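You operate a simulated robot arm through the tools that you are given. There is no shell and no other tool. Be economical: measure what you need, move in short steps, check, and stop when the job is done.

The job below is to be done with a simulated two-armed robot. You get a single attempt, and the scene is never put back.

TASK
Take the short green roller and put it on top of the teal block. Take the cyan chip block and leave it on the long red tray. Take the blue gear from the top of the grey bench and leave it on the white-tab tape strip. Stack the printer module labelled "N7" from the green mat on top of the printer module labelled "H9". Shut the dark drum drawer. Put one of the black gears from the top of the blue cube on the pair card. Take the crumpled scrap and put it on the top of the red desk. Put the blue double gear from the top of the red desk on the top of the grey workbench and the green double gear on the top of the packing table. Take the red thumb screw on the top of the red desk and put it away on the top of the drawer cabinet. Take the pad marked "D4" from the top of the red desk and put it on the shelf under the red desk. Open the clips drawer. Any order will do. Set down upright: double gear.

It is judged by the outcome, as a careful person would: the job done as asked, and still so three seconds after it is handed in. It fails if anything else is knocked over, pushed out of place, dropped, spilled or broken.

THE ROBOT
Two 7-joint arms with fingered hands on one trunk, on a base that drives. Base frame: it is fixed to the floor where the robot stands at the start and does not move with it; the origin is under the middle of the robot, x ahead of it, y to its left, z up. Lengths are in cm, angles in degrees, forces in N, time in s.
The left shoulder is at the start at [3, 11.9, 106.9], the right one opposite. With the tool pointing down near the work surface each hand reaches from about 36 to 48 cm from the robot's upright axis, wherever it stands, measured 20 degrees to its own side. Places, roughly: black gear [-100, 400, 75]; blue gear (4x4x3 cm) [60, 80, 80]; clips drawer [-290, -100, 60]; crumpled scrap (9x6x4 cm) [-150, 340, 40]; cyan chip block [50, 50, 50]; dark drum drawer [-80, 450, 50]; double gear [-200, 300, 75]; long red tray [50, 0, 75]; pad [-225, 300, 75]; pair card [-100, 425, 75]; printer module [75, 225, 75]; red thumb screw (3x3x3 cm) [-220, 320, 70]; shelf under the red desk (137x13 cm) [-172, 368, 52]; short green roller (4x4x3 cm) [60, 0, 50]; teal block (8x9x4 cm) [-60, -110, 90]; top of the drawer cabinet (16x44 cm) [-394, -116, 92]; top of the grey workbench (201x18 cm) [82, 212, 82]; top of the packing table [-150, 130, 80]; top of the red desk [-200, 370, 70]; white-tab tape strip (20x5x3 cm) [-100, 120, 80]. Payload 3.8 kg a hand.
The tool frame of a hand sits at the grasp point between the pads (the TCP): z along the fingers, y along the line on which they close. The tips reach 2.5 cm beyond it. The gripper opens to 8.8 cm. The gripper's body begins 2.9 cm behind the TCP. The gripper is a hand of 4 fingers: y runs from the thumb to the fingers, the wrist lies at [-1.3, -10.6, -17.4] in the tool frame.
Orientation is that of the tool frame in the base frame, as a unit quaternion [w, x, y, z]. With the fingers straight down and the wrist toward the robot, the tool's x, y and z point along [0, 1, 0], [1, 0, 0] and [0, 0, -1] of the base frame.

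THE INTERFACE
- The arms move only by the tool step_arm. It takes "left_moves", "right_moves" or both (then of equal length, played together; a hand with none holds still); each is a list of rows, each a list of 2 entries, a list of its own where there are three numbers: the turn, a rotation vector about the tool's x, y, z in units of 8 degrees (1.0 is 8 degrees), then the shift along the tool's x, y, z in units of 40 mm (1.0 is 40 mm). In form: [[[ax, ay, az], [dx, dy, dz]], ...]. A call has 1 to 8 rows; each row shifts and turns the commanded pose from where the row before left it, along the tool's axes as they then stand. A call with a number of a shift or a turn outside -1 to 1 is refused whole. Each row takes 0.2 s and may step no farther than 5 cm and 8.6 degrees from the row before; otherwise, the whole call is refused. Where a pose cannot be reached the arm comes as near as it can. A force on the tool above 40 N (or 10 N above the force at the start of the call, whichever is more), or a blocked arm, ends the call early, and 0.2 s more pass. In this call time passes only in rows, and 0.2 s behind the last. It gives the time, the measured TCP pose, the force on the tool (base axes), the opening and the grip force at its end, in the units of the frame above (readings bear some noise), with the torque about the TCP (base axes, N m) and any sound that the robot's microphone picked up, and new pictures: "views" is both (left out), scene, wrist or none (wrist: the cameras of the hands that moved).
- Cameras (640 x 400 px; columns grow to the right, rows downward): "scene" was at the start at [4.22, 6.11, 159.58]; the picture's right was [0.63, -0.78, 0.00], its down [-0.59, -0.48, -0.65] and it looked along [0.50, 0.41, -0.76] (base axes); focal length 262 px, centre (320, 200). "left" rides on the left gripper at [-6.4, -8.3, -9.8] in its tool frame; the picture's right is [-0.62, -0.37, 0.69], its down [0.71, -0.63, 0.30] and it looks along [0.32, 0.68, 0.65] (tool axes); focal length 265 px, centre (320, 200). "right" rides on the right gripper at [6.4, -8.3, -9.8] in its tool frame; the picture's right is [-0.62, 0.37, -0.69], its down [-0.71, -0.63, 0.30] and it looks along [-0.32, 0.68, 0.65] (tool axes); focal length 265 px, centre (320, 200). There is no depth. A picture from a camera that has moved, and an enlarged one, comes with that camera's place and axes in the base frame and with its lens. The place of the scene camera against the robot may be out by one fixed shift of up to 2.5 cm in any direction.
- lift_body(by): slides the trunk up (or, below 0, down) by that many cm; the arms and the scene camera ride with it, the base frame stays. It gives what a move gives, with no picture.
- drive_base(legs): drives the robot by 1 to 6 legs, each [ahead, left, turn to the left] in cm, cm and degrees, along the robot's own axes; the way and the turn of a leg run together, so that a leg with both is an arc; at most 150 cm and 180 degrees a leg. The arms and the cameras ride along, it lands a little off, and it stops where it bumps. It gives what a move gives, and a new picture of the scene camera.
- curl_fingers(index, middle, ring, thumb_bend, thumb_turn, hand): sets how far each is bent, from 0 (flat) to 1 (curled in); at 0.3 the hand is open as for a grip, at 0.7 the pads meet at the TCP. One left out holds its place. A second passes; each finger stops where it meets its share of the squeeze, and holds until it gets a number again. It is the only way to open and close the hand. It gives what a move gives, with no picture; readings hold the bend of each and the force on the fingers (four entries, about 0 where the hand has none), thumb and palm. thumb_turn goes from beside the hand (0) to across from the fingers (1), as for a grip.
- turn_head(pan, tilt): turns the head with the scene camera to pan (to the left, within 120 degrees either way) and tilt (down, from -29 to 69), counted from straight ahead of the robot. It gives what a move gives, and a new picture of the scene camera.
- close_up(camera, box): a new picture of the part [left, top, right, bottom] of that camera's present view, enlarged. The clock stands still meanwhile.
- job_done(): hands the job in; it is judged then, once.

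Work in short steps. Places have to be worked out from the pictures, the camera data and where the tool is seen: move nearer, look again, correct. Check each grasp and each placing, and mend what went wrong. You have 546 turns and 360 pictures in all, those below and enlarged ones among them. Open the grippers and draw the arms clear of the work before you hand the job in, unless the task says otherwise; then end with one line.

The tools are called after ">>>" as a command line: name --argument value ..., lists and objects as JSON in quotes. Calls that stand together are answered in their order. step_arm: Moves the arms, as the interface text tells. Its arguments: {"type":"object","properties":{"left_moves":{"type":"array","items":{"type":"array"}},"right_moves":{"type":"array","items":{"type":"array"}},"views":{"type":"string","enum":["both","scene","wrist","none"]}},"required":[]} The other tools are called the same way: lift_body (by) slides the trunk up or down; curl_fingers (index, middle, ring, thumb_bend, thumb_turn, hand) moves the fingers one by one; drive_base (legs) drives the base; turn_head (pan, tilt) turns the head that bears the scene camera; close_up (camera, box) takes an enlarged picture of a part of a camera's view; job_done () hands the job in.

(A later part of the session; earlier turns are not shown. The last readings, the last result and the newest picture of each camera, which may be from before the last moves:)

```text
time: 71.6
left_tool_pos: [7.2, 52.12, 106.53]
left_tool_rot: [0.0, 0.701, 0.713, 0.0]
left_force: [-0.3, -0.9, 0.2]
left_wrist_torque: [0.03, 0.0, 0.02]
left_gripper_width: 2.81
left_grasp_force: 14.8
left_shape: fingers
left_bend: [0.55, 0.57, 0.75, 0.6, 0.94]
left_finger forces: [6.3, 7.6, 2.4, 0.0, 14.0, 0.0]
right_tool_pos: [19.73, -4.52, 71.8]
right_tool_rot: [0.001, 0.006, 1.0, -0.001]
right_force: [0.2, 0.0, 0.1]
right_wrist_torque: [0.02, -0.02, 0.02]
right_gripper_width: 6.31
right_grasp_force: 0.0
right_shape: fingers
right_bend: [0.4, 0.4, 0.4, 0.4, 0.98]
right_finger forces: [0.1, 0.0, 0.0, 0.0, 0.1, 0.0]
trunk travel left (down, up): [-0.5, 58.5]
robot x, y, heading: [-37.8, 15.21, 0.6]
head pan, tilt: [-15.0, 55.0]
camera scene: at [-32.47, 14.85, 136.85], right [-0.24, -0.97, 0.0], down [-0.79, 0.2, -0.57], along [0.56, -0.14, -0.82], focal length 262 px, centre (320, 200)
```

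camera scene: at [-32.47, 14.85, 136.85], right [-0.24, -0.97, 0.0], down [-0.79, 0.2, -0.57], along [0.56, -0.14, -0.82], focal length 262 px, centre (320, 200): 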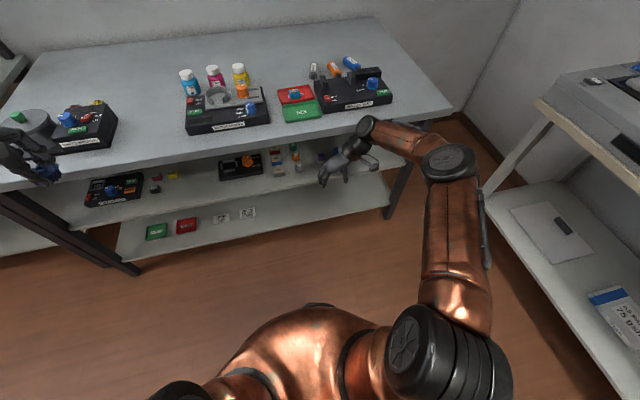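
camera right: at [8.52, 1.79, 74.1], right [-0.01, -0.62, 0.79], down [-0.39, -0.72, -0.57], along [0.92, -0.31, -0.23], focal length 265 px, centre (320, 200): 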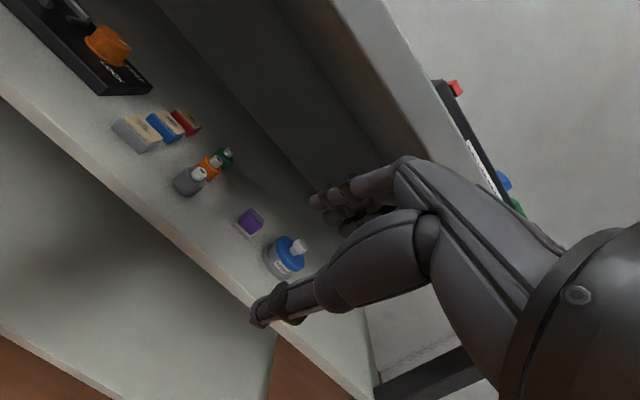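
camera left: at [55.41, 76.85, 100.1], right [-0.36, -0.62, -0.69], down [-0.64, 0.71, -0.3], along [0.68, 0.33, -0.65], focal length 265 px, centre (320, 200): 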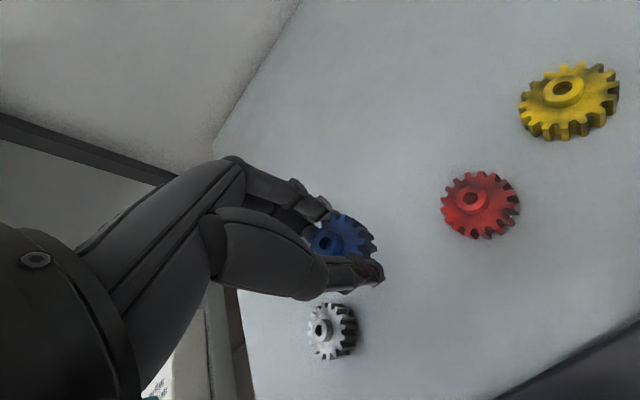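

The yawed posture works. I shift the base right, tilt the hand forward 30° and lower to shelf-entry height.

>>> drive_base --legs '[[0, -13, 0]]'

>>> step_arm --right_moves '[[[0, -0.94, 0], [0, 0, 0]], [[0, -0.94, 0], [0, 0, 0]], [[0, -0.94, 0], [0, 0, 0]], [[0, -0.94, 0], [0, 0, 0]], [[0, 0, 0], [0.44, 0, 0.75]], [[0, 0, 0], [0.44, 0, 0.75]], [[0, 0, 0], [0.44, 0, 0.75]]]' --views "both"

```text
time: 72.9
left_tool_pos: [7.28, 38.72, 106.5]
left_tool_rot: [-0.001, 0.702, 0.712, 0.001]
left_force: [0.5, -0.1, 0.2]
left_wrist_torque: [0.04, -0.01, 0.02]
left_gripper_width: 2.83
left_grasp_force: 15.1
left_shape: fingers
left_bend: [0.55, 0.57, 0.75, 0.6, 0.94]
left_finger forces: [6.4, 7.6, 2.3, 0.1, 14.1, 0.0]
right_tool_pos: [19.91, -17.85, 71.68]
right_tool_rot: [0.001, 0.007, 1.0, 0.0]
right_force: [0.3, -1.0, -0.2]
right_wrist_torque: [-0.02, 0.0, -0.02]
right_gripper_width: 6.32
right_grasp_force: 0.1
right_shape: fingers
right_bend: [0.4, 0.4, 0.4, 0.4, 0.98]
right_finger forces: [0.0, 0.0, 0.1, 0.0, 0.0, 0.0]
trunk travel left (down, up): [-0.5, 58.5]
robot x, y, heading: [-37.9, 2.08, 0.8]
head pan, tilt: [-15.0, 55.0]
camera scene: at [-32.28, 1.47, 136.84], right [-0.24, -0.97, 0.0], down [-0.79, 0.2, -0.57], along [0.56, -0.14, -0.82], focal length 262 px, centre (320, 200)
```

scene: 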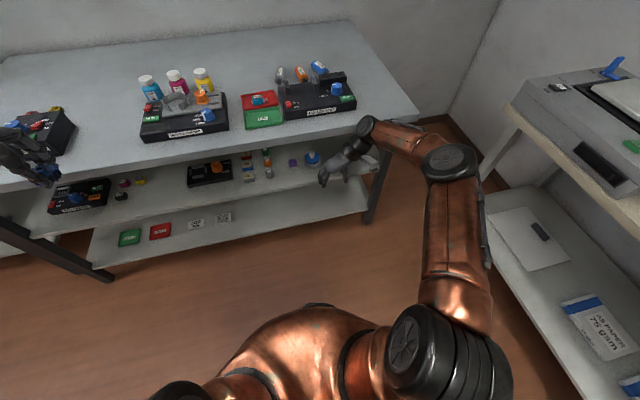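

```text
time: 74.5
left_tool_pos: [7.4, 39.03, 106.52]
left_tool_rot: [0.0, 0.701, 0.713, 0.001]
left_force: [0.3, 0.2, -1.1]
left_wrist_torque: [-0.02, -0.05, 0.01]
left_gripper_width: 2.84
left_grasp_force: 15.1
left_shape: fingers
left_bend: [0.55, 0.57, 0.75, 0.6, 0.94]
left_finger forces: [6.5, 7.6, 2.3, 0.1, 14.0, 0.1]
right_tool_pos: [19.88, -18.0, 61.3]
right_tool_rot: [0.26, 0.008, 0.965, -0.002]
right_force: [0.7, -0.6, 0.2]
right_wrist_torque: [0.0, -0.01, 0.01]
right_gripper_width: 6.3
right_grasp_force: 0.1
right_shape: fingers
right_bend: [0.4, 0.4, 0.4, 0.4, 0.98]
right_finger forces: [0.0, 0.0, 0.0, 0.1, 0.0, 0.1]
trunk travel left (down, up): [-0.5, 58.5]
robot x, y, heading: [-37.85, 2.13, 0.8]
head pan, tilt: [-15.0, 55.0]
camera scene: at [-32.26, 1.61, 136.84], right [-0.24, -0.97, 0.0], down [-0.79, 0.2, -0.57], along [0.56, -0.14, -0.82], focal length 262 px, centre (320, 200)
camera right: at [9.17, -25.93, 66.68], right [0.19, 0.37, 0.91], down [0.76, -0.64, 0.1], along [0.62, 0.67, -0.4], focal length 265 px, centre (320, 200)
```

scene: 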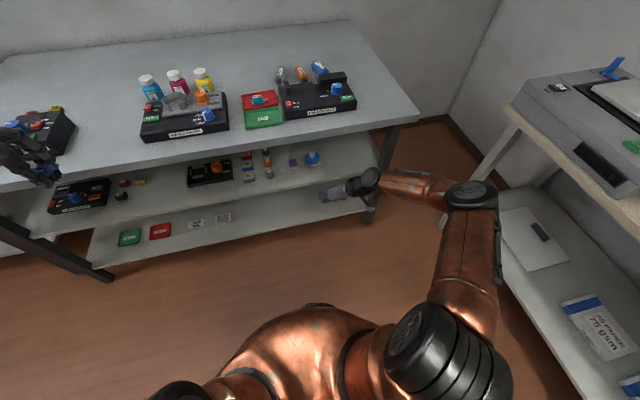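
right: 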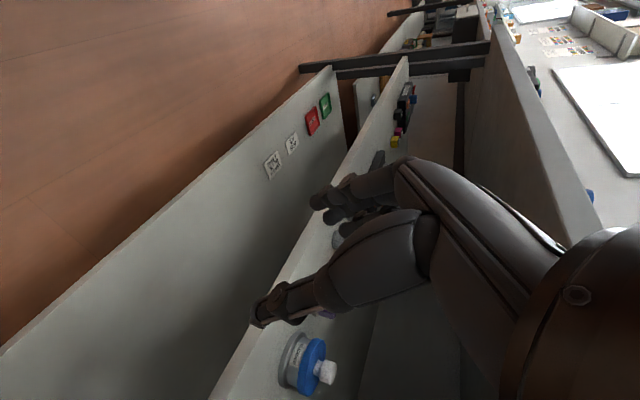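

Now shift the hand left to y≈3 in front of the shelf, and lower slightly.

>>> step_arm --right_moves '[[[0, 0, 0], [0, 0.88, 0]], [[0, 0, 0], [0, 0.88, 0]], [[0, 0, 0], [0, 0.88, 0]], [[0, 0, 0], [0, 0.88, 0]], [[0, 0, 0], [0, 0.88, 0]], [[0, 0, 0], [0.15, 0.88, 0.26]]]' --views "both"

```text
time: 75.9
left_tool_pos: [7.44, 39.12, 106.61]
left_tool_rot: [0.0, 0.702, 0.713, -0.001]
left_force: [-0.2, -0.6, -0.5]
left_wrist_torque: [-0.02, 0.0, 0.0]
left_gripper_width: 2.83
left_grasp_force: 15.3
left_shape: fingers
left_bend: [0.55, 0.57, 0.75, 0.6, 0.94]
left_finger forces: [6.4, 7.5, 2.4, 0.1, 14.0, 0.0]
right_tool_pos: [20.11, 3.48, 59.91]
right_tool_rot: [0.259, 0.008, 0.966, -0.004]
right_force: [-0.3, -0.3, 1.0]
right_wrist_torque: [0.0, -0.01, -0.02]
right_gripper_width: 6.35
right_grasp_force: 0.1
right_shape: fingers
right_bend: [0.4, 0.4, 0.4, 0.4, 0.98]
right_finger forces: [0.0, 0.0, 0.0, 0.0, 0.0, 0.0]
trunk travel left (down, up): [-0.5, 58.5]
robot x, y, heading: [-37.48, 2.51, 0.8]
head pan, tilt: [-15.0, 55.0]
camera scene: at [-32.27, 1.68, 136.85], right [-0.24, -0.97, 0.0], down [-0.79, 0.2, -0.57], along [0.56, -0.14, -0.82], focal length 262 px, centre (320, 200)
camera right: at [9.4, -4.59, 65.28], right [0.19, 0.37, 0.91], down [0.76, -0.64, 0.1], along [0.62, 0.67, -0.4], focal length 265 px, centre (320, 200)
```

scene: 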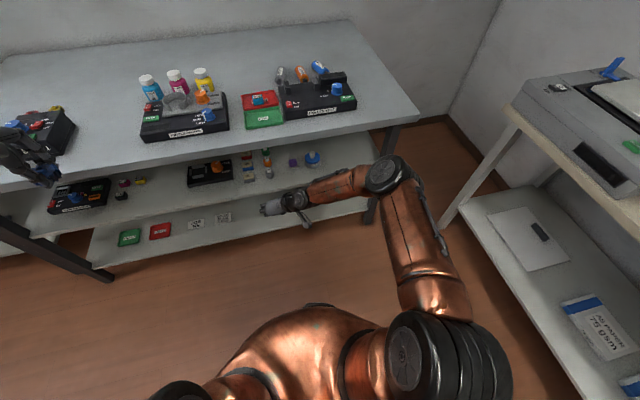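
right: 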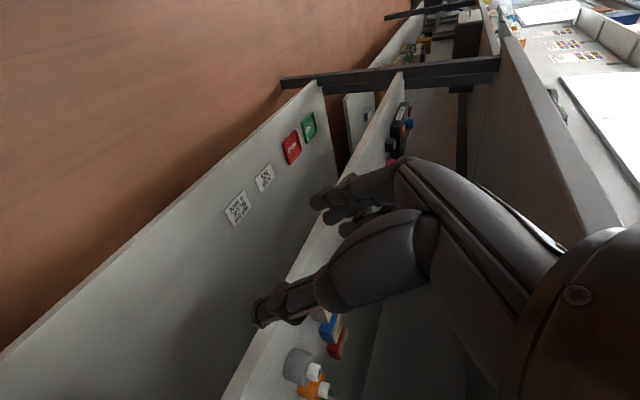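

The elbow is out to the right. I extend the arm forward first (straightening it), then will drive the base in.

>>> step_arm --right_moves '[[[0, 0, 0], [-0.736, 0, 0.425]], [[0, 0, 0], [-0.736, 0, 0.425]], [[0, 0, 0], [-0.736, 0, 0.425]], [[0, 0, 0], [-0.736, 0, 0.425]]]' --views "both"

```text
time: 76.9
left_tool_pos: [7.36, 38.99, 106.55]
left_tool_rot: [0.001, 0.702, 0.713, 0.001]
left_force: [-0.2, 0.3, -0.2]
left_wrist_torque: [0.0, -0.02, -0.02]
left_gripper_width: 2.84
left_grasp_force: 14.8
left_shape: fingers
left_bend: [0.55, 0.57, 0.75, 0.6, 0.94]
left_finger forces: [6.4, 7.6, 2.4, 0.0, 14.0, 0.0]
right_tool_pos: [30.54, 3.53, 60.57]
right_tool_rot: [0.258, 0.006, 0.966, -0.001]
right_force: [-0.3, 0.8, -0.1]
right_wrist_torque: [-0.02, 0.02, -0.01]
right_gripper_width: 6.31
right_grasp_force: 0.0
right_shape: fingers
right_bend: [0.4, 0.4, 0.4, 0.4, 0.98]
right_finger forces: [0.0, 0.1, 0.1, 0.0, 0.1, 0.1]
right hand out of reach, approached as far as the arm can: row 4
trunk travel left (down, up): [-0.5, 58.5]
robot x, y, heading: [-37.43, 1.69, 0.9]
head pan, tilt: [-15.0, 55.0]
camera scene: at [-32.29, 1.65, 136.85], right [-0.24, -0.97, 0.0], down [-0.79, 0.2, -0.57], along [0.56, -0.14, -0.82], focal length 262 px, centre (320, 200)
camera right: at [19.79, -4.58, 65.74], right [0.2, 0.37, 0.91], down [0.76, -0.64, 0.09], along [0.62, 0.67, -0.4], focal length 265 px, centre (320, 200)
```

scene: 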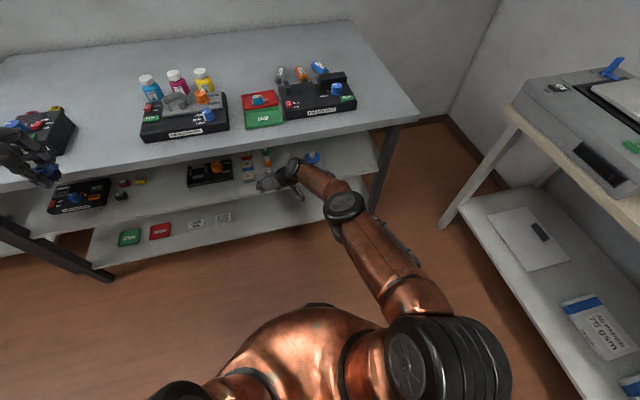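
right: 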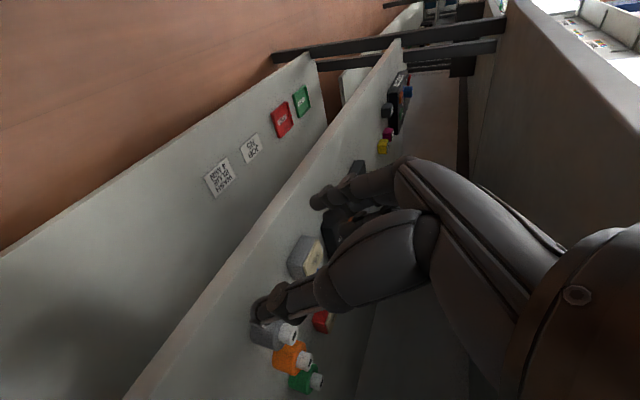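

The elbow would meet the bench lip in that posture. Better: a diagonal approach from front-right (yaw 45°, tilt 30°), keeping the wrist low. I retract and re-orient.

>>> step_arm --right_moves '[[[0, 0, 0], [0.758, 0, -0.437]], [[0, 0, 0], [0.758, 0, -0.437]], [[0, 0, 0], [0.758, 0, -0.437]], [[0, 0.94, 0], [0, 0, 0]], [[0, 0.94, 0], [0, 0, 0]], [[0, 0.94, 0], [0, 0, 0]], [[0, 0.94, 0], [0, 0, 0]]]' --views "none"

>>> step_arm --right_moves '[[[0, 0, 0.94], [0, 0, 0]], [[0, 0, 0.94], [0, 0, 0]], [[0, 0, 0.94], [0, 0, 0]], [[0, 0, 0.94], [0, 0, 0]], [[0, 0, 0.94], [0, 0, 0]], [[0, 0, 0.94], [0, 0, 0]]]' --views "none"

>>> step_arm --right_moves '[[[-0.94, 0, 0], [0, 0, 0]], [[-0.94, 0, 0], [0, 0, 0]], [[-0.94, 0, 0], [0, 0, 0]], [[-0.94, 0, 0], [0, 0, 0]]]' --views "both"

```text
time: 78.5
left_tool_pos: [7.53, 39.05, 106.59]
left_tool_rot: [0.0, 0.702, 0.712, 0.0]
left_force: [0.4, -0.6, -0.8]
left_wrist_torque: [0.02, 0.07, 0.01]
left_gripper_width: 2.82
left_grasp_force: 15.4
left_shape: fingers
left_bend: [0.55, 0.57, 0.75, 0.6, 0.94]
left_finger forces: [6.4, 7.6, 2.3, 0.0, 14.0, 0.0]
right_tool_pos: [20.06, 3.55, 60.44]
right_tool_rot: [0.001, 0.008, 1.0, -0.001]
right_force: [-0.6, -0.2, 0.0]
right_wrist_torque: [-0.03, -0.01, 0.03]
right_gripper_width: 6.32
right_grasp_force: 0.0
right_shape: fingers
right_bend: [0.4, 0.4, 0.4, 0.4, 0.98]
right_finger forces: [0.0, 0.1, 0.0, 0.1, 0.0, 0.0]
trunk travel left (down, up): [-0.5, 58.5]
robot x, y, heading: [-37.33, 2.34, 0.5]
head pan, tilt: [-15.0, 55.0]
```

```text
time: 79.9
left_tool_pos: [7.45, 38.92, 106.55]
left_tool_rot: [0.0, 0.701, 0.713, 0.0]
left_force: [0.1, -0.3, -1.2]
left_wrist_torque: [0.01, -0.02, -0.02]
left_gripper_width: 2.83
left_grasp_force: 15.1
left_shape: fingers
left_bend: [0.55, 0.57, 0.75, 0.6, 0.94]
left_finger forces: [6.4, 7.6, 2.3, 0.1, 14.0, 0.0]
right_tool_pos: [20.02, 3.52, 60.42]
right_tool_rot: [0.001, 0.392, 0.92, 0.0]
right_force: [-0.5, 0.5, 0.0]
right_wrist_torque: [-0.02, -0.01, 0.01]
right_gripper_width: 6.34
right_grasp_force: 0.0
right_shape: fingers
right_bend: [0.4, 0.4, 0.4, 0.4, 0.98]
right_finger forces: [0.0, 0.0, 0.0, 0.0, 0.0, 0.0]
trunk travel left (down, up): [-0.5, 58.5]
robot x, y, heading: [-37.98, 2.2, 1.0]
head pan, tilt: [-15.0, 55.0]
```

```text
time: 80.9
left_tool_pos: [7.32, 38.81, 106.53]
left_tool_rot: [0.0, 0.702, 0.712, 0.0]
left_force: [0.4, 0.5, -1.2]
left_wrist_torque: [0.01, 0.03, -0.01]
left_gripper_width: 2.82
left_grasp_force: 15.1
left_shape: fingers
left_bend: [0.55, 0.57, 0.75, 0.6, 0.94]
left_finger forces: [6.4, 7.6, 2.4, 0.0, 14.0, 0.0]
right_tool_pos: [20.14, 3.61, 60.36]
right_tool_rot: [0.102, 0.377, 0.889, 0.24]
right_force: [0.6, 0.2, 0.3]
right_wrist_torque: [0.0, 0.0, -0.01]
right_gripper_width: 6.33
right_grasp_force: 0.1
right_shape: fingers
right_bend: [0.4, 0.4, 0.4, 0.4, 0.98]
right_finger forces: [0.1, 0.0, 0.0, 0.1, 0.0, 0.0]
trunk travel left (down, up): [-0.5, 58.5]
robot x, y, heading: [-37.1, 2.23, 0.9]
head pan, tilt: [-15.0, 55.0]
camera scene: at [-32.28, 1.61, 136.85], right [-0.24, -0.97, 0.0], down [-0.79, 0.2, -0.57], along [0.56, -0.14, -0.82], focal length 262 px, centre (320, 200)
camera right: at [6.7, -0.14, 64.76], right [0.41, -0.47, 0.78], down [0.21, -0.79, -0.58], along [0.89, 0.41, -0.22], focal length 265 px, centre (320, 200)
```

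scene: 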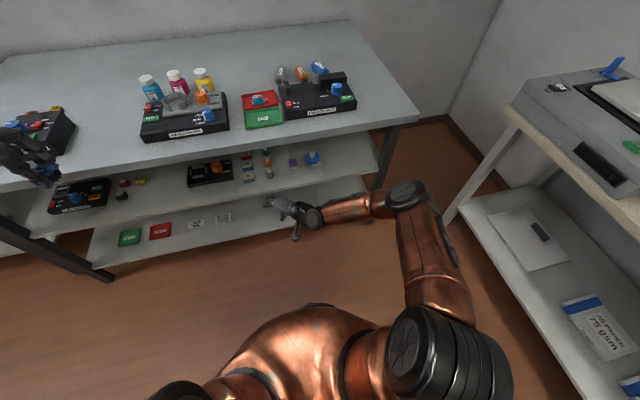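
right: 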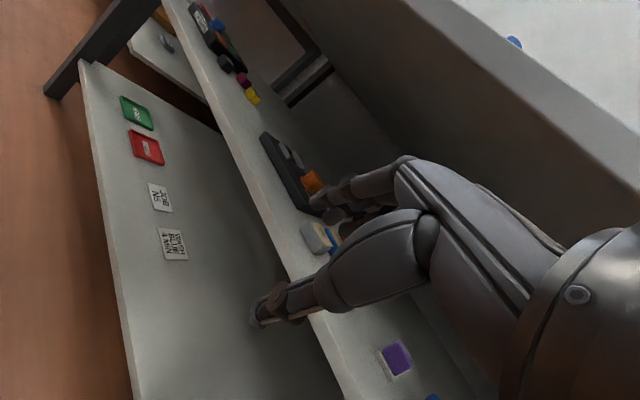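

Orientation is as intended. I extend the arm first so the elbow tucks in, then check before driving in.

>>> step_arm --right_moves '[[[0, 0, 0], [-0.61, 0.39, 0.228]], [[0, 0, 0], [-0.61, 0.39, 0.228]], [[0, 0, 0], [-0.61, 0.39, 0.228]]]' --views "scene"

```text
time: 81.7
left_tool_pos: [7.43, 38.92, 106.56]
left_tool_rot: [0.0, 0.701, 0.713, 0.0]
left_force: [0.1, 0.6, 0.3]
left_wrist_torque: [0.02, 0.01, -0.02]
left_gripper_width: 2.83
left_grasp_force: 15.4
left_shape: fingers
left_bend: [0.55, 0.57, 0.75, 0.6, 0.94]
left_finger forces: [6.3, 7.5, 2.4, 0.1, 14.0, 0.0]
right_tool_pos: [29.1, 1.94, 60.68]
right_tool_rot: [0.102, 0.377, 0.89, 0.238]
right_force: [-0.4, -0.5, -0.4]
right_wrist_torque: [0.02, -0.01, 0.02]
right_gripper_width: 6.31
right_grasp_force: 0.1
right_shape: fingers
right_bend: [0.4, 0.4, 0.4, 0.4, 0.98]
right_finger forces: [0.1, 0.0, 0.0, 0.0, 0.1, 0.1]
trunk travel left (down, up): [-0.5, 58.5]
robot x, y, heading: [-37.48, 2.14, 1.2]
head pan, tilt: [-15.0, 55.0]
camera scene: at [-32.27, 1.67, 136.85], right [-0.24, -0.97, 0.0], down [-0.79, 0.2, -0.57], along [0.56, -0.14, -0.82], focal length 262 px, centre (320, 200)
```

scene: 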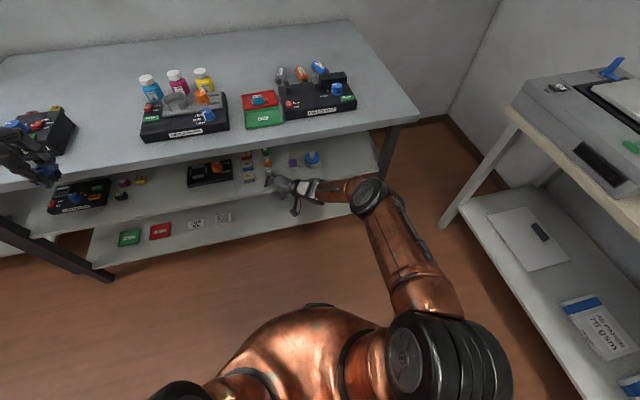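

I extend slightly more, narrow the hand, lower to z≈58, then drive in carefully.

>>> curl_fingers --hand "right" --index 0.45 --middle 0.45 --ring 0.45 --thumb_bend 0.45

>>> step_arm --right_moves '[[[0, 0, 0], [-0.4, 0.12, 0.46]], [[0, 0, 0], [-0.4, 0.12, 0.46]]]' --views "none"

>>> drive_base --legs '[[16, 0, 0]]'

>>> close_up --camera "right" --box '[0, 0, 640, 400]'

```text
time: 82.7
left_tool_pos: [7.3, 38.94, 106.59]
left_tool_rot: [0.0, 0.702, 0.713, 0.0]
left_force: [0.6, -0.6, -1.1]
left_wrist_torque: [0.02, 0.0, 0.0]
left_gripper_width: 2.82
left_grasp_force: 15.3
left_shape: fingers
left_bend: [0.55, 0.57, 0.75, 0.6, 0.94]
left_finger forces: [6.4, 7.5, 2.3, 0.0, 13.9, 0.1]
right_tool_pos: [28.98, 2.0, 60.6]
right_tool_rot: [0.101, 0.376, 0.89, 0.238]
right_force: [0.4, 0.1, -0.5]
right_wrist_torque: [-0.01, 0.04, -0.01]
right_gripper_width: 5.31
right_grasp_force: 0.0
right_shape: fingers
right_bend: [0.45, 0.45, 0.45, 0.45, 0.98]
right_finger forces: [0.0, 0.1, 0.0, 0.0, 0.0, 0.0]
trunk travel left (down, up): [-0.5, 58.5]
robot x, y, heading: [-37.45, 1.92, 0.7]
head pan, tilt: [-15.0, 55.0]
```

```text
time: 83.3
left_tool_pos: [7.45, 38.89, 106.49]
left_tool_rot: [0.0, 0.701, 0.713, 0.0]
left_force: [-0.6, 0.4, -1.3]
left_wrist_torque: [0.0, -0.01, -0.01]
left_gripper_width: 2.84
left_grasp_force: 15.1
left_shape: fingers
left_bend: [0.55, 0.57, 0.75, 0.6, 0.94]
left_finger forces: [6.5, 7.7, 2.3, 0.0, 14.0, 0.0]
right_tool_pos: [31.44, 1.63, 58.99]
right_tool_rot: [0.102, 0.376, 0.889, 0.239]
right_force: [0.0, -0.1, -0.1]
right_wrist_torque: [-0.02, -0.01, 0.02]
right_gripper_width: 5.33
right_grasp_force: 0.0
right_shape: fingers
right_bend: [0.45, 0.45, 0.45, 0.45, 0.98]
right_finger forces: [0.0, 0.1, 0.0, 0.0, 0.0, 0.0]
right hand out of reach, approached as far as the arm can: row 2
trunk travel left (down, up): [-0.5, 58.5]
robot x, y, heading: [-37.46, 2.05, 0.8]
head pan, tilt: [-15.0, 55.0]
```

```text
time: 84.7
left_tool_pos: [23.39, 39.25, 106.5]
left_tool_rot: [-0.001, 0.701, 0.713, -0.001]
left_force: [0.2, 0.1, -0.8]
left_wrist_torque: [0.02, 0.01, 0.02]
left_gripper_width: 2.81
left_grasp_force: 15.5
left_shape: fingers
left_bend: [0.55, 0.57, 0.75, 0.6, 0.94]
left_finger forces: [6.4, 7.7, 2.3, 0.0, 14.0, 0.0]
right_tool_pos: [47.67, 2.1, 58.98]
right_tool_rot: [0.101, 0.377, 0.889, 0.239]
right_force: [-0.2, -1.1, -1.0]
right_wrist_torque: [0.0, 0.0, -0.02]
right_gripper_width: 5.3
right_grasp_force: 0.0
right_shape: fingers
right_bend: [0.45, 0.45, 0.45, 0.45, 0.98]
right_finger forces: [0.1, 0.0, 0.0, 0.0, 0.0, 0.0]
trunk travel left (down, up): [-0.5, 58.5]
robot x, y, heading: [-21.12, 2.46, 1.0]
head pan, tilt: [-15.0, 55.0]
camera scene: at [-16.14, 1.91, 136.84], right [-0.24, -0.97, 0.0], down [-0.8, 0.2, -0.57], along [0.56, -0.14, -0.82], focal length 262 px, centre (320, 200)
```

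scene: 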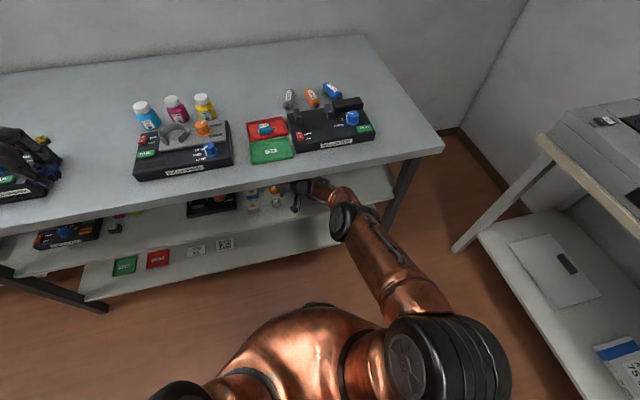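

```text
1.00 times, centred on (320, 200) of right (not enlarged: the box is as wide or as high as the picture)
camera zoom: at [34.31, -1.76, 63.32], right [0.41, -0.46, 0.78], down [0.22, -0.79, -0.58], along [0.89, 0.41, -0.22], focal length 265 px, centre (320, 200)
```

zoom: 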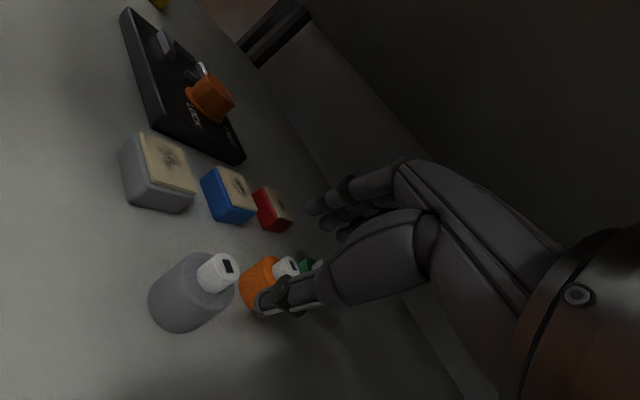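

Green is near (60.2, 4). I sidestep right past the orange one, then will lower before the final reach so the elbow stays below the bench lip.

>>> drive_base --legs '[[5.5, -7, 0]]'

>>> step_arm --right_moves '[[[0, 0, 0], [0, -0.25, 0.45]], [[0, 0, 0], [0, -0.25, 0.43]]]' --views "wrist"

```text
time: 86.0
left_tool_pos: [28.52, 32.69, 106.55]
left_tool_rot: [0.0, 0.7, 0.714, -0.001]
left_force: [-0.4, -0.1, -0.3]
left_wrist_torque: [0.0, 0.01, 0.01]
left_gripper_width: 2.83
left_grasp_force: 15.7
left_shape: fingers
left_bend: [0.55, 0.57, 0.75, 0.6, 0.94]
left_finger forces: [6.5, 7.7, 2.3, 0.1, 14.0, 0.0]
right_tool_pos: [51.12, -3.29, 57.0]
right_tool_rot: [0.081, 0.369, 0.896, 0.234]
right_force: [-1.1, 0.2, 0.1]
right_wrist_torque: [-0.02, -0.05, -0.01]
right_gripper_width: 5.32
right_grasp_force: 0.1
right_shape: fingers
right_bend: [0.45, 0.45, 0.45, 0.45, 0.98]
right_finger forces: [0.1, 0.0, 0.0, 0.0, 0.0, 0.0]
trunk travel left (down, up): [-0.5, 58.5]
robot x, y, heading: [-16.37, -4.42, 1.1]
head pan, tilt: [-15.0, 55.0]
stopped in leg 1: the robot was blocked; the commanded pose is now the measured one
camera scene: at [-10.94, -4.79, 136.87], right [-0.24, -0.97, 0.0], down [-0.8, 0.2, -0.57], along [0.56, -0.14, -0.82], focal length 262 px, centre (320, 200)
```

scene: 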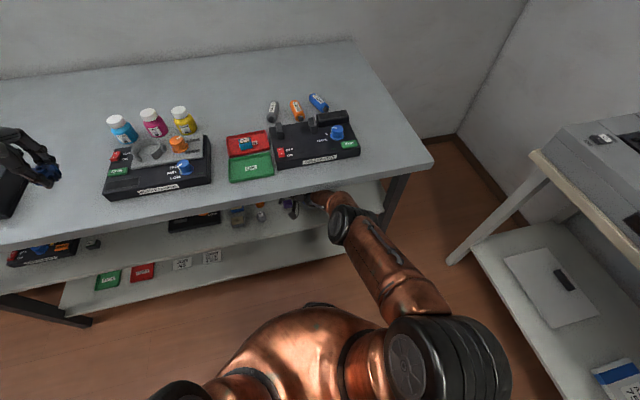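

```text
time: 86.6
left_tool_pos: [28.5, 32.74, 106.55]
left_tool_rot: [0.0, 0.699, 0.715, 0.0]
left_force: [-0.2, -0.3, -0.4]
left_wrist_torque: [-0.01, -0.02, -0.01]
left_gripper_width: 2.82
left_grasp_force: 15.3
left_shape: fingers
left_bend: [0.55, 0.57, 0.75, 0.6, 0.94]
left_finger forces: [6.4, 7.6, 2.3, 0.1, 14.0, 0.1]
right_tool_pos: [50.37, -3.33, 55.56]
right_tool_rot: [0.081, 0.37, 0.896, 0.234]
right_force: [-0.3, -0.5, 0.8]
right_wrist_torque: [0.02, -0.05, -0.01]
right_gripper_width: 5.3
right_grasp_force: 0.1
right_shape: fingers
right_bend: [0.45, 0.45, 0.45, 0.45, 0.98]
right_finger forces: [0.0, 0.0, 0.0, 0.0, 0.3, 0.0]
right hand out of reach, approached as far as the arm can: row 1, 2
trunk travel left (down, up): [-0.5, 58.5]
robot x, y, heading: [-16.13, -4.4, 1.0]
head pan, tilt: [-15.0, 55.0]
camera right: at [37.37, -7.27, 60.32], right [0.45, -0.46, 0.77], down [0.21, -0.78, -0.59], along [0.87, 0.43, -0.26], focal length 265 px, centre (320, 200)
```

right: 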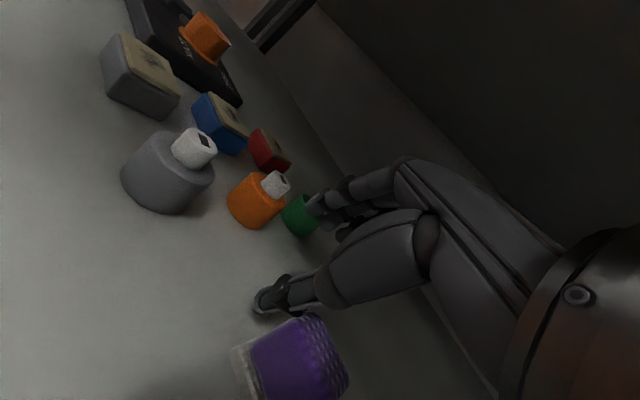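

The elbow bumped the bench lip. I'll withdraw straight back and use a better posture: hand aligned with the forearm, pinching horizontally.

>>> drive_base --legs '[[-24, 0, 0]]'

>>> close_up --camera "scene" --box '[60, 60, 460, 310]'

```text
time: 88.4
left_tool_pos: [4.29, 32.27, 106.58]
left_tool_rot: [0.001, 0.699, 0.715, 0.0]
left_force: [0.0, 0.1, -0.1]
left_wrist_torque: [-0.02, 0.01, 0.01]
left_gripper_width: 2.81
left_grasp_force: 15.2
left_shape: fingers
left_bend: [0.55, 0.57, 0.75, 0.6, 0.94]
left_finger forces: [6.4, 7.6, 2.3, 0.0, 14.0, 0.0]
right_tool_pos: [26.4, -3.64, 55.61]
right_tool_rot: [0.082, 0.369, 0.896, 0.235]
right_force: [-0.3, 0.7, -0.6]
right_wrist_torque: [0.01, -0.02, 0.0]
right_gripper_width: 5.27
right_grasp_force: 0.0
right_shape: fingers
right_bend: [0.45, 0.45, 0.45, 0.45, 0.98]
right_finger forces: [0.1, 0.1, 0.1, 0.1, 0.0, 0.1]
trunk travel left (down, up): [-0.5, 58.5]
robot x, y, heading: [-40.29, -5.04, 1.3]
head pan, tilt: [-15.0, 55.0]
camera scene: at [-35.1, -5.3, 136.85], right [-0.24, -0.97, 0.0], down [-0.8, 0.19, -0.57], along [0.56, -0.14, -0.82], focal length 262 px, centre (320, 200)
```

scene: 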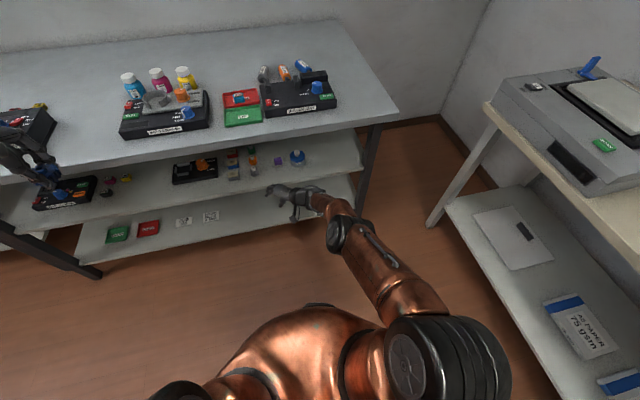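

```text
1.60 times, centred on (260, 185) of scene
camera zoom: at [-35.1, -5.3, 136.85], right [-0.24, -0.97, 0.0], down [-0.8, 0.19, -0.57], along [0.56, -0.14, -0.82], focal length 418 px, centre (416, 224)
```

zoom: 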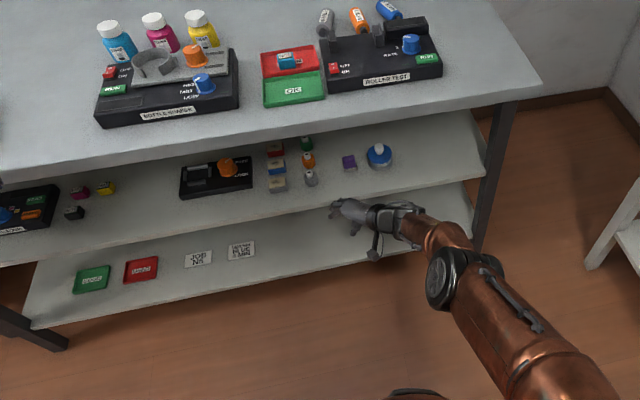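

All undisturbed. I re-orient the hand: untilt, yaw clockwise 90°, then tilt 55° about the closing axis.

>>> step_arm --right_moves '[[[0, 0, 0], [0.52, -0.09, -0.92]], [[0, 0, 0], [0.52, -0.09, -0.92]], [[0.94, 0, 0], [0, 0, 0]], [[0.94, 0, 0], [0, 0, 0]], [[0.94, 0, 0], [0, 0, 0]], [[0.94, 0, 0], [0, 0, 0]]]' --views "none"

>>> step_arm --right_moves '[[[0, 0, 1], [0, 0, 0]], [[0, 0, 1], [0, 0, 0]], [[0, 0, 1], [0, 0, 0]], [[0, 0, 1], [0, 0, 0]], [[0, 0, 1], [0, 0, 0]], [[0, 0, 1], [0, 0, 0]], [[0, 0, 1], [0, 0, 0]], [[0, 0, 1], [0, 0, 0]]]' --views "none"

>>> step_arm --right_moves '[[[0, 0, 1], [0, 0, 0]], [[0, 0, 1], [0, 0, 0]], [[0, 0, 1], [0, 0, 0]], [[0, 0.98, 0], [0, 0, 0]], [[0, 0.98, 0], [0, 0, 0]], [[0, 0.98, 0], [0, 0, 0]], [[0, 0.98, 0], [0, 0, 0]]]' --views "none"

>>> step_arm --right_moves '[[[0, 0.98, 0], [0, 0, 0]], [[0, 0.98, 0], [0, 0, 0]], [[0, 0.98, 0], [0, 0, 0]]]' --views "both"

```text
time: 89.8
left_tool_pos: [4.35, 32.32, 106.51]
left_tool_rot: [0.0, 0.699, 0.715, 0.0]
left_force: [1.0, -0.3, -0.6]
left_wrist_torque: [0.04, 0.02, -0.01]
left_gripper_width: 2.78
left_grasp_force: 15.1
left_shape: fingers
left_bend: [0.55, 0.57, 0.75, 0.6, 0.94]
left_finger forces: [6.4, 7.5, 2.3, 0.1, 13.9, 0.0]
right_tool_pos: [20.3, -3.71, 60.92]
right_tool_rot: [-0.007, 0.376, 0.926, 0.027]
right_force: [-0.2, 0.4, 0.1]
right_wrist_torque: [0.0, 0.02, -0.04]
right_gripper_width: 5.27
right_grasp_force: 0.0
right_shape: fingers
right_bend: [0.45, 0.45, 0.45, 0.45, 0.98]
right_finger forces: [0.1, 0.0, 0.0, 0.0, 0.0, 0.0]
right hand out of reach, approached as far as the arm can: row 6
trunk travel left (down, up): [-0.5, 58.5]
robot x, y, heading: [-40.24, -4.81, 1.4]
head pan, tilt: [-15.0, 55.0]
```

```text
time: 91.6
left_tool_pos: [4.41, 32.28, 106.54]
left_tool_rot: [0.0, 0.699, 0.715, -0.001]
left_force: [0.4, -0.4, -0.3]
left_wrist_torque: [0.02, -0.01, -0.02]
left_gripper_width: 2.79
left_grasp_force: 15.4
left_shape: fingers
left_bend: [0.55, 0.57, 0.75, 0.6, 0.94]
left_finger forces: [6.4, 7.6, 2.4, 0.0, 14.0, 0.0]
right_tool_pos: [19.98, -3.5, 60.46]
right_tool_rot: [-0.021, 0.811, 0.585, 0.021]
right_force: [-0.6, 0.1, -0.1]
right_wrist_torque: [0.0, 0.0, -0.01]
right_gripper_width: 5.25
right_grasp_force: 0.0
right_shape: fingers
right_bend: [0.45, 0.45, 0.45, 0.45, 0.98]
right_finger forces: [0.0, 0.1, 0.1, 0.0, 0.1, 0.0]
right hand out of reach, approached as far as the arm can: row 1
trunk travel left (down, up): [-0.5, 58.5]
robot x, y, heading: [-40.06, -4.85, 1.4]
head pan, tilt: [-15.0, 55.0]
```

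```text
time: 93.2
left_tool_pos: [4.38, 32.22, 106.66]
left_tool_rot: [0.0, 0.699, 0.715, -0.001]
left_force: [0.0, -0.9, 0.2]
left_wrist_torque: [0.03, -0.02, -0.01]
left_gripper_width: 2.8
left_grasp_force: 15.4
left_shape: fingers
left_bend: [0.55, 0.57, 0.75, 0.6, 0.94]
left_finger forces: [6.4, 7.6, 2.3, 0.0, 14.1, 0.0]
right_tool_pos: [20.07, -3.5, 60.63]
right_tool_rot: [-0.135, 0.875, 0.384, 0.262]
right_force: [1.0, -0.1, -0.6]
right_wrist_torque: [-0.01, -0.01, 0.03]
right_gripper_width: 5.26
right_grasp_force: 0.0
right_shape: fingers
right_bend: [0.45, 0.45, 0.45, 0.45, 0.98]
right_finger forces: [0.1, 0.0, 0.1, 0.1, 0.0, 0.1]
trunk travel left (down, up): [-0.5, 58.5]
robot x, y, heading: [-40.34, -4.81, 1.2]
head pan, tilt: [-15.0, 55.0]
```

```text
time: 94.0
left_tool_pos: [4.38, 32.2, 106.62]
left_tool_rot: [0.001, 0.699, 0.715, 0.0]
left_force: [0.2, -0.4, 0.5]
left_wrist_torque: [-0.01, -0.01, 0.01]
left_gripper_width: 2.81
left_grasp_force: 14.6
left_shape: fingers
left_bend: [0.55, 0.57, 0.75, 0.6, 0.94]
left_finger forces: [6.4, 7.5, 2.3, 0.0, 14.0, 0.1]
right_tool_pos: [21.37, -2.54, 62.08]
right_tool_rot: [-0.172, 0.849, 0.366, 0.341]
right_force: [0.0, 0.5, 0.8]
right_wrist_torque: [0.02, 0.02, -0.02]
right_gripper_width: 5.27
right_grasp_force: 0.0
right_shape: fingers
right_bend: [0.45, 0.45, 0.45, 0.45, 0.98]
right_finger forces: [0.1, 0.0, 0.0, 0.0, 0.0, 0.0]
right hand out of reach, approached as far as the arm can: row 2, 3
trunk travel left (down, up): [-0.5, 58.5]
robot x, y, heading: [-40.6, -4.47, 1.4]
head pan, tilt: [-15.0, 55.0]
camera scene: at [-35.0, -5.3, 136.85], right [-0.24, -0.97, 0.0], down [-0.8, 0.19, -0.57], along [0.56, -0.14, -0.82], focal length 262 px, centre (320, 200)
camera right: at [13.9, 1.08, 73.93], right [-0.35, -0.93, 0.04], down [-0.68, 0.23, -0.69], along [0.64, -0.27, -0.72], focal length 265 px, centre (320, 200)
```

scene: 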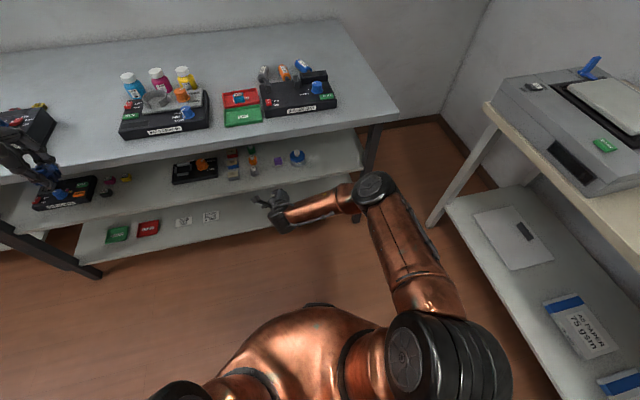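
right: 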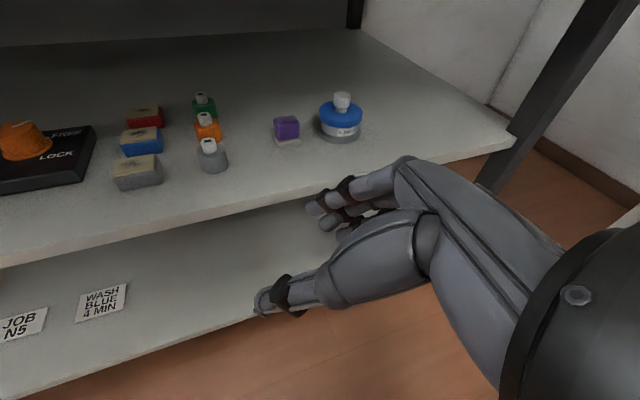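

This posture works well, and the wrist camera sees the row: green at ≈(60.2, 3.5). I extend a bit, then drive in at z≈58.5 on the right side of the row.

>>> step_arm --right_moves '[[[0, 0, 0], [-0.145, 0.693, 0.227]], [[0, 0, 0], [-0.145, 0.693, 0.227]], [[0, 0, 0], [-0.145, 0.693, 0.227]]]' --views "none"

>>> drive_base --legs '[[25, 4, 0]]'

>>> close_up --camera "right" --box '[0, 0, 640, 400]'

```text
time: 94.8
left_tool_pos: [4.43, 32.25, 106.57]
left_tool_rot: [-0.001, 0.699, 0.716, 0.0]
left_force: [-0.2, 0.0, 0.0]
left_wrist_torque: [-0.01, -0.03, 0.0]
left_gripper_width: 2.81
left_grasp_force: 15.3
left_shape: fingers
left_bend: [0.55, 0.57, 0.75, 0.6, 0.94]
left_finger forces: [6.4, 7.6, 2.4, 0.0, 14.0, 0.0]
right_tool_pos: [27.79, -7.53, 58.44]
right_tool_rot: [-0.171, 0.849, 0.366, 0.34]
right_force: [-1.0, -0.3, -1.0]
right_wrist_torque: [-0.02, -0.02, -0.01]
right_gripper_width: 5.27
right_grasp_force: 0.0
right_shape: fingers
right_bend: [0.45, 0.45, 0.45, 0.45, 0.98]
right_finger forces: [0.1, 0.0, 0.0, 0.1, 0.0, 0.1]
trunk travel left (down, up): [-0.5, 58.5]
robot x, y, heading: [-40.22, -4.72, 1.1]
head pan, tilt: [-15.0, 55.0]
```

```text
time: 96.7
left_tool_pos: [29.21, 36.54, 106.63]
left_tool_rot: [0.0, 0.701, 0.713, -0.001]
left_force: [0.2, 0.1, 0.2]
left_wrist_torque: [0.0, 0.02, 0.03]
left_gripper_width: 2.78
left_grasp_force: 15.1
left_shape: fingers
left_bend: [0.55, 0.57, 0.75, 0.6, 0.94]
left_finger forces: [6.3, 7.6, 2.3, 0.0, 14.0, 0.1]
right_tool_pos: [51.5, -3.14, 57.21]
right_tool_rot: [-0.176, 0.852, 0.365, 0.33]
right_force: [-0.6, 0.4, 0.2]
right_wrist_torque: [0.01, -0.01, 0.02]
right_gripper_width: 5.25
right_grasp_force: 0.2
right_shape: fingers
right_bend: [0.45, 0.45, 0.45, 0.45, 0.98]
right_finger forces: [0.0, 0.0, 0.0, 0.0, 0.1, 0.0]
trunk travel left (down, up): [-0.5, 58.5]
robot x, y, heading: [-15.81, -0.27, 0.8]
head pan, tilt: [-15.0, 55.0]
stopped in leg 1: the robot was blocked; the commanded pose is now the measured one
camera scene: at [-10.3, -0.74, 136.86], right [-0.24, -0.97, 0.0], down [-0.79, 0.2, -0.57], along [0.56, -0.14, -0.82], focal length 262 px, centre (320, 200)
```

scene: 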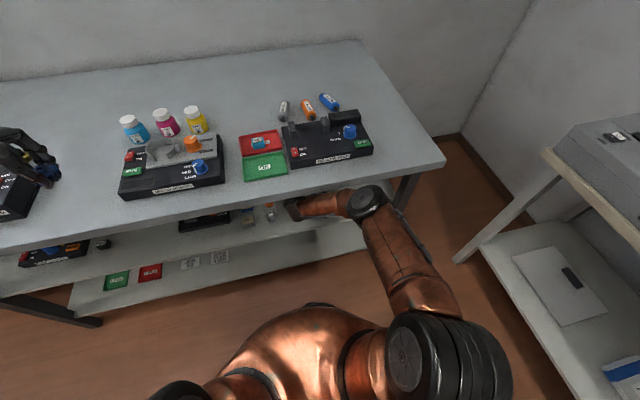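

```text
1.00 times, centred on (320, 200) of right (not enlarged: the box is as wide or as high as the picture)
camera zoom: at [44.17, 0.55, 69.27], right [-0.35, -0.94, 0.05], down [-0.7, 0.23, -0.68], along [0.62, -0.27, -0.74], focal length 265 px, centre (320, 200)
```

zoom: 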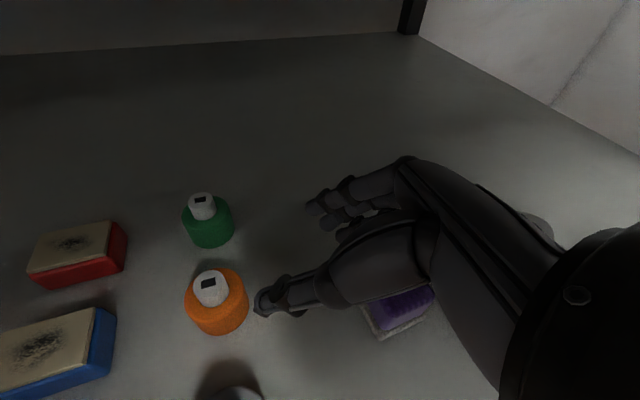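

Blocked at the same base place by the elbow against the lip. I straighten the arm forward, which tucks the elbow, then nudge the base.

>>> step_arm --right_moves '[[[0, 0, 0], [0.255, 0.3, 0.34]], [[0, 0, 0], [0.255, 0.3, 0.34]]]' --views "both"

```text
time: 97.3
left_tool_pos: [28.81, 36.1, 106.75]
left_tool_rot: [0.001, 0.702, 0.712, 0.003]
left_force: [-0.7, -0.3, -0.4]
left_wrist_torque: [0.01, 0.0, 0.0]
left_gripper_width: 2.81
left_grasp_force: 15.0
left_shape: fingers
left_bend: [0.55, 0.57, 0.75, 0.6, 0.94]
left_finger forces: [6.4, 7.5, 2.3, 0.0, 14.0, 0.0]
right_tool_pos: [54.56, -2.7, 56.3]
right_tool_rot: [-0.178, 0.853, 0.363, 0.329]
right_force: [-0.2, 0.9, 0.1]
right_wrist_torque: [-0.02, 0.04, 0.01]
right_gripper_width: 5.26
right_grasp_force: 0.1
right_shape: fingers
right_bend: [0.45, 0.45, 0.45, 0.45, 0.98]
right_finger forces: [0.0, 0.1, 0.1, 0.1, 0.0, 0.0]
trunk travel left (down, up): [-0.5, 58.5]
robot x, y, heading: [-15.99, -0.28, 0.6]
head pan, tilt: [-15.0, 55.0]
camera scene: at [-11.07, -1.18, 136.82], right [-0.25, -0.97, 0.0], down [-0.79, 0.2, -0.58], along [0.56, -0.14, -0.82], focal length 262 px, centre (320, 200)
camera right: at [47.45, 0.99, 68.39], right [-0.35, -0.94, 0.05], down [-0.7, 0.23, -0.67], along [0.62, -0.27, -0.74], focal length 265 px, centre (320, 200)
```

scene: 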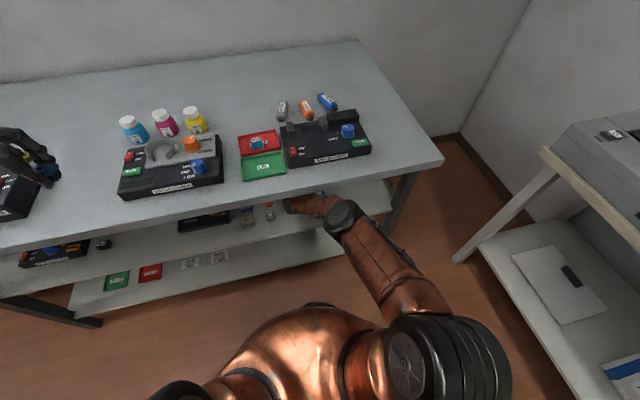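
right: 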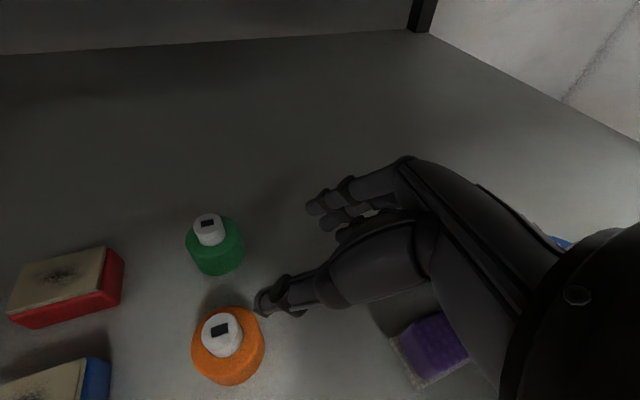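

Now nudge the base diagonally (+4.3, +5.2) to bring the open hand over the green roller, staying above bottle height.

>>> drive_base --legs '[[4.2, 5.0, 0]]'

>>> close_up --camera "right" --box '[0, 0, 640, 400]'

```text
time: 98.0
left_tool_pos: [29.35, 36.65, 106.59]
left_tool_rot: [-0.001, 0.702, 0.712, 0.0]
left_force: [-1.0, -0.5, -0.4]
left_wrist_torque: [0.02, -0.01, 0.01]
left_gripper_width: 2.85
left_grasp_force: 15.2
left_shape: fingers
left_bend: [0.55, 0.57, 0.75, 0.6, 0.94]
left_finger forces: [6.4, 7.7, 2.3, 0.1, 14.0, 0.1]
right_tool_pos: [54.82, -2.34, 55.87]
right_tool_rot: [-0.179, 0.855, 0.364, 0.324]
right_force: [0.0, -0.3, 0.1]
right_wrist_torque: [-0.02, -0.04, 0.0]
right_gripper_width: 5.24
right_grasp_force: 0.0
right_shape: fingers
right_bend: [0.45, 0.45, 0.45, 0.45, 0.98]
right_finger forces: [0.0, 0.0, 0.1, 0.0, 0.0, 0.1]
trunk travel left (down, up): [-0.5, 58.5]
robot x, y, heading: [-15.81, -0.01, 0.7]
head pan, tilt: [-15.0, 55.0]
stopped in leg 1: the robot was blocked; the commanded pose is now the measured one
camera scene: at [-10.37, -0.68, 136.87], right [-0.25, -0.97, 0.0], down [-0.79, 0.2, -0.57], along [0.56, -0.14, -0.82], focal length 262 px, centre (320, 200)
```

scene: 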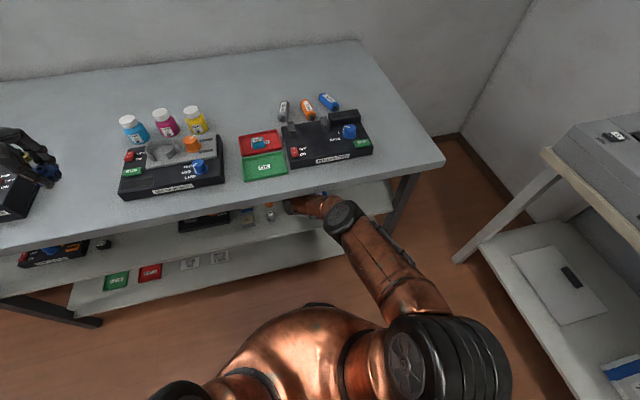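

```text
1.00 times, centred on (320, 200) of right (not enlarged: the box is as wide or as high as the picture)
camera zoom: at [47.65, 1.37, 67.92], right [-0.35, -0.94, 0.05], down [-0.71, 0.23, -0.67], along [0.61, -0.27, -0.74], focal length 265 px, centre (320, 200)
```

zoom: 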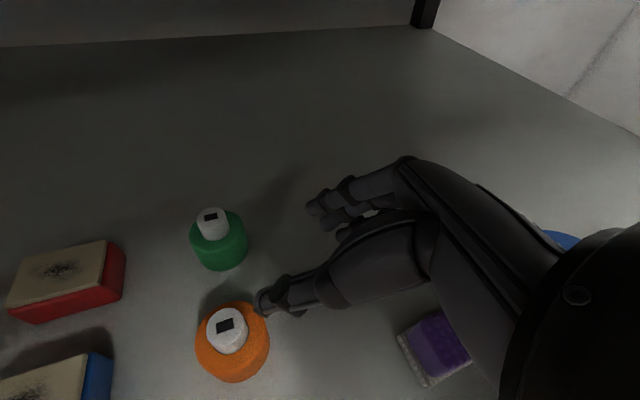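

Same spot: the elbow hub meets the lip unless the arm is straight. I extend diagonally toward the roller to straighten fully, watching clearance.

>>> step_arm --right_moves '[[[0, 0, 0], [0.24, 0.01, 0.39]], [[0, 0, 0], [0.24, 0.01, 0.39]]]' --views "both"

```text
time: 98.6
left_tool_pos: [29.36, 36.63, 106.52]
left_tool_rot: [-0.001, 0.703, 0.712, -0.001]
left_force: [0.6, 0.6, -0.3]
left_wrist_torque: [0.04, 0.0, -0.01]
left_gripper_width: 2.8
left_grasp_force: 15.5
left_shape: fingers
left_bend: [0.55, 0.57, 0.75, 0.6, 0.94]
left_finger forces: [6.4, 7.6, 2.3, 0.1, 13.9, 0.0]
right_tool_pos: [55.27, -1.56, 55.53]
right_tool_rot: [-0.178, 0.854, 0.364, 0.325]
right_force: [-0.1, 0.0, -0.6]
right_wrist_torque: [-0.02, 0.01, 0.03]
right_gripper_width: 5.26
right_grasp_force: 0.1
right_shape: fingers
right_bend: [0.45, 0.45, 0.45, 0.45, 0.98]
right_finger forces: [0.1, 0.1, 0.0, 0.0, 0.0, 0.0]
right hand out of reach, approached as far as the arm can: row 1, 2
trunk travel left (down, up): [-0.5, 58.5]
robot x, y, heading: [-15.62, -0.41, 0.7]
head pan, tilt: [-15.0, 55.0]
camera scene: at [-10.35, -0.66, 136.85], right [-0.25, -0.97, 0.0], down [-0.79, 0.2, -0.57], along [0.56, -0.14, -0.82], focal length 262 px, centre (320, 200)
camera right: at [48.28, 2.05, 67.66], right [-0.35, -0.94, 0.05], down [-0.71, 0.23, -0.67], along [0.61, -0.27, -0.74], focal length 265 px, centre (320, 200)
```

scene: 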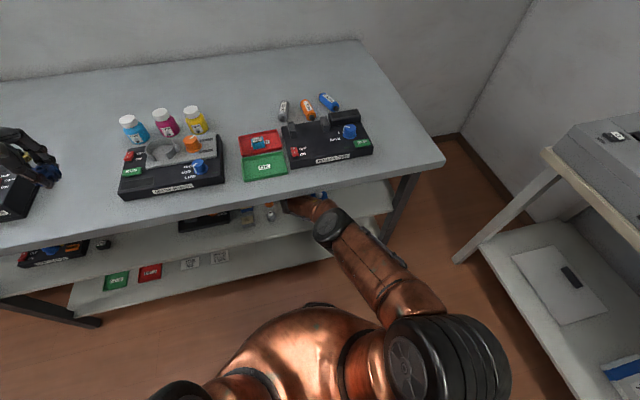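
right: 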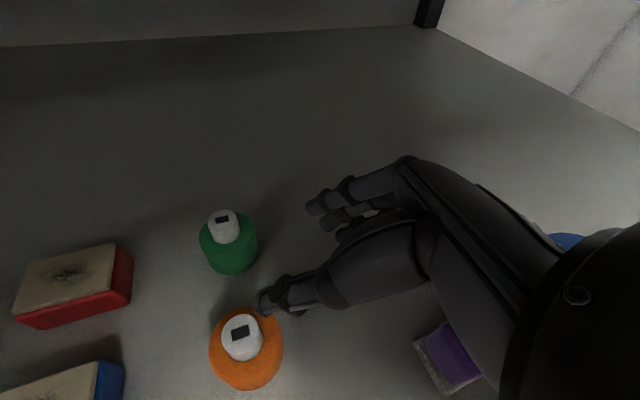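

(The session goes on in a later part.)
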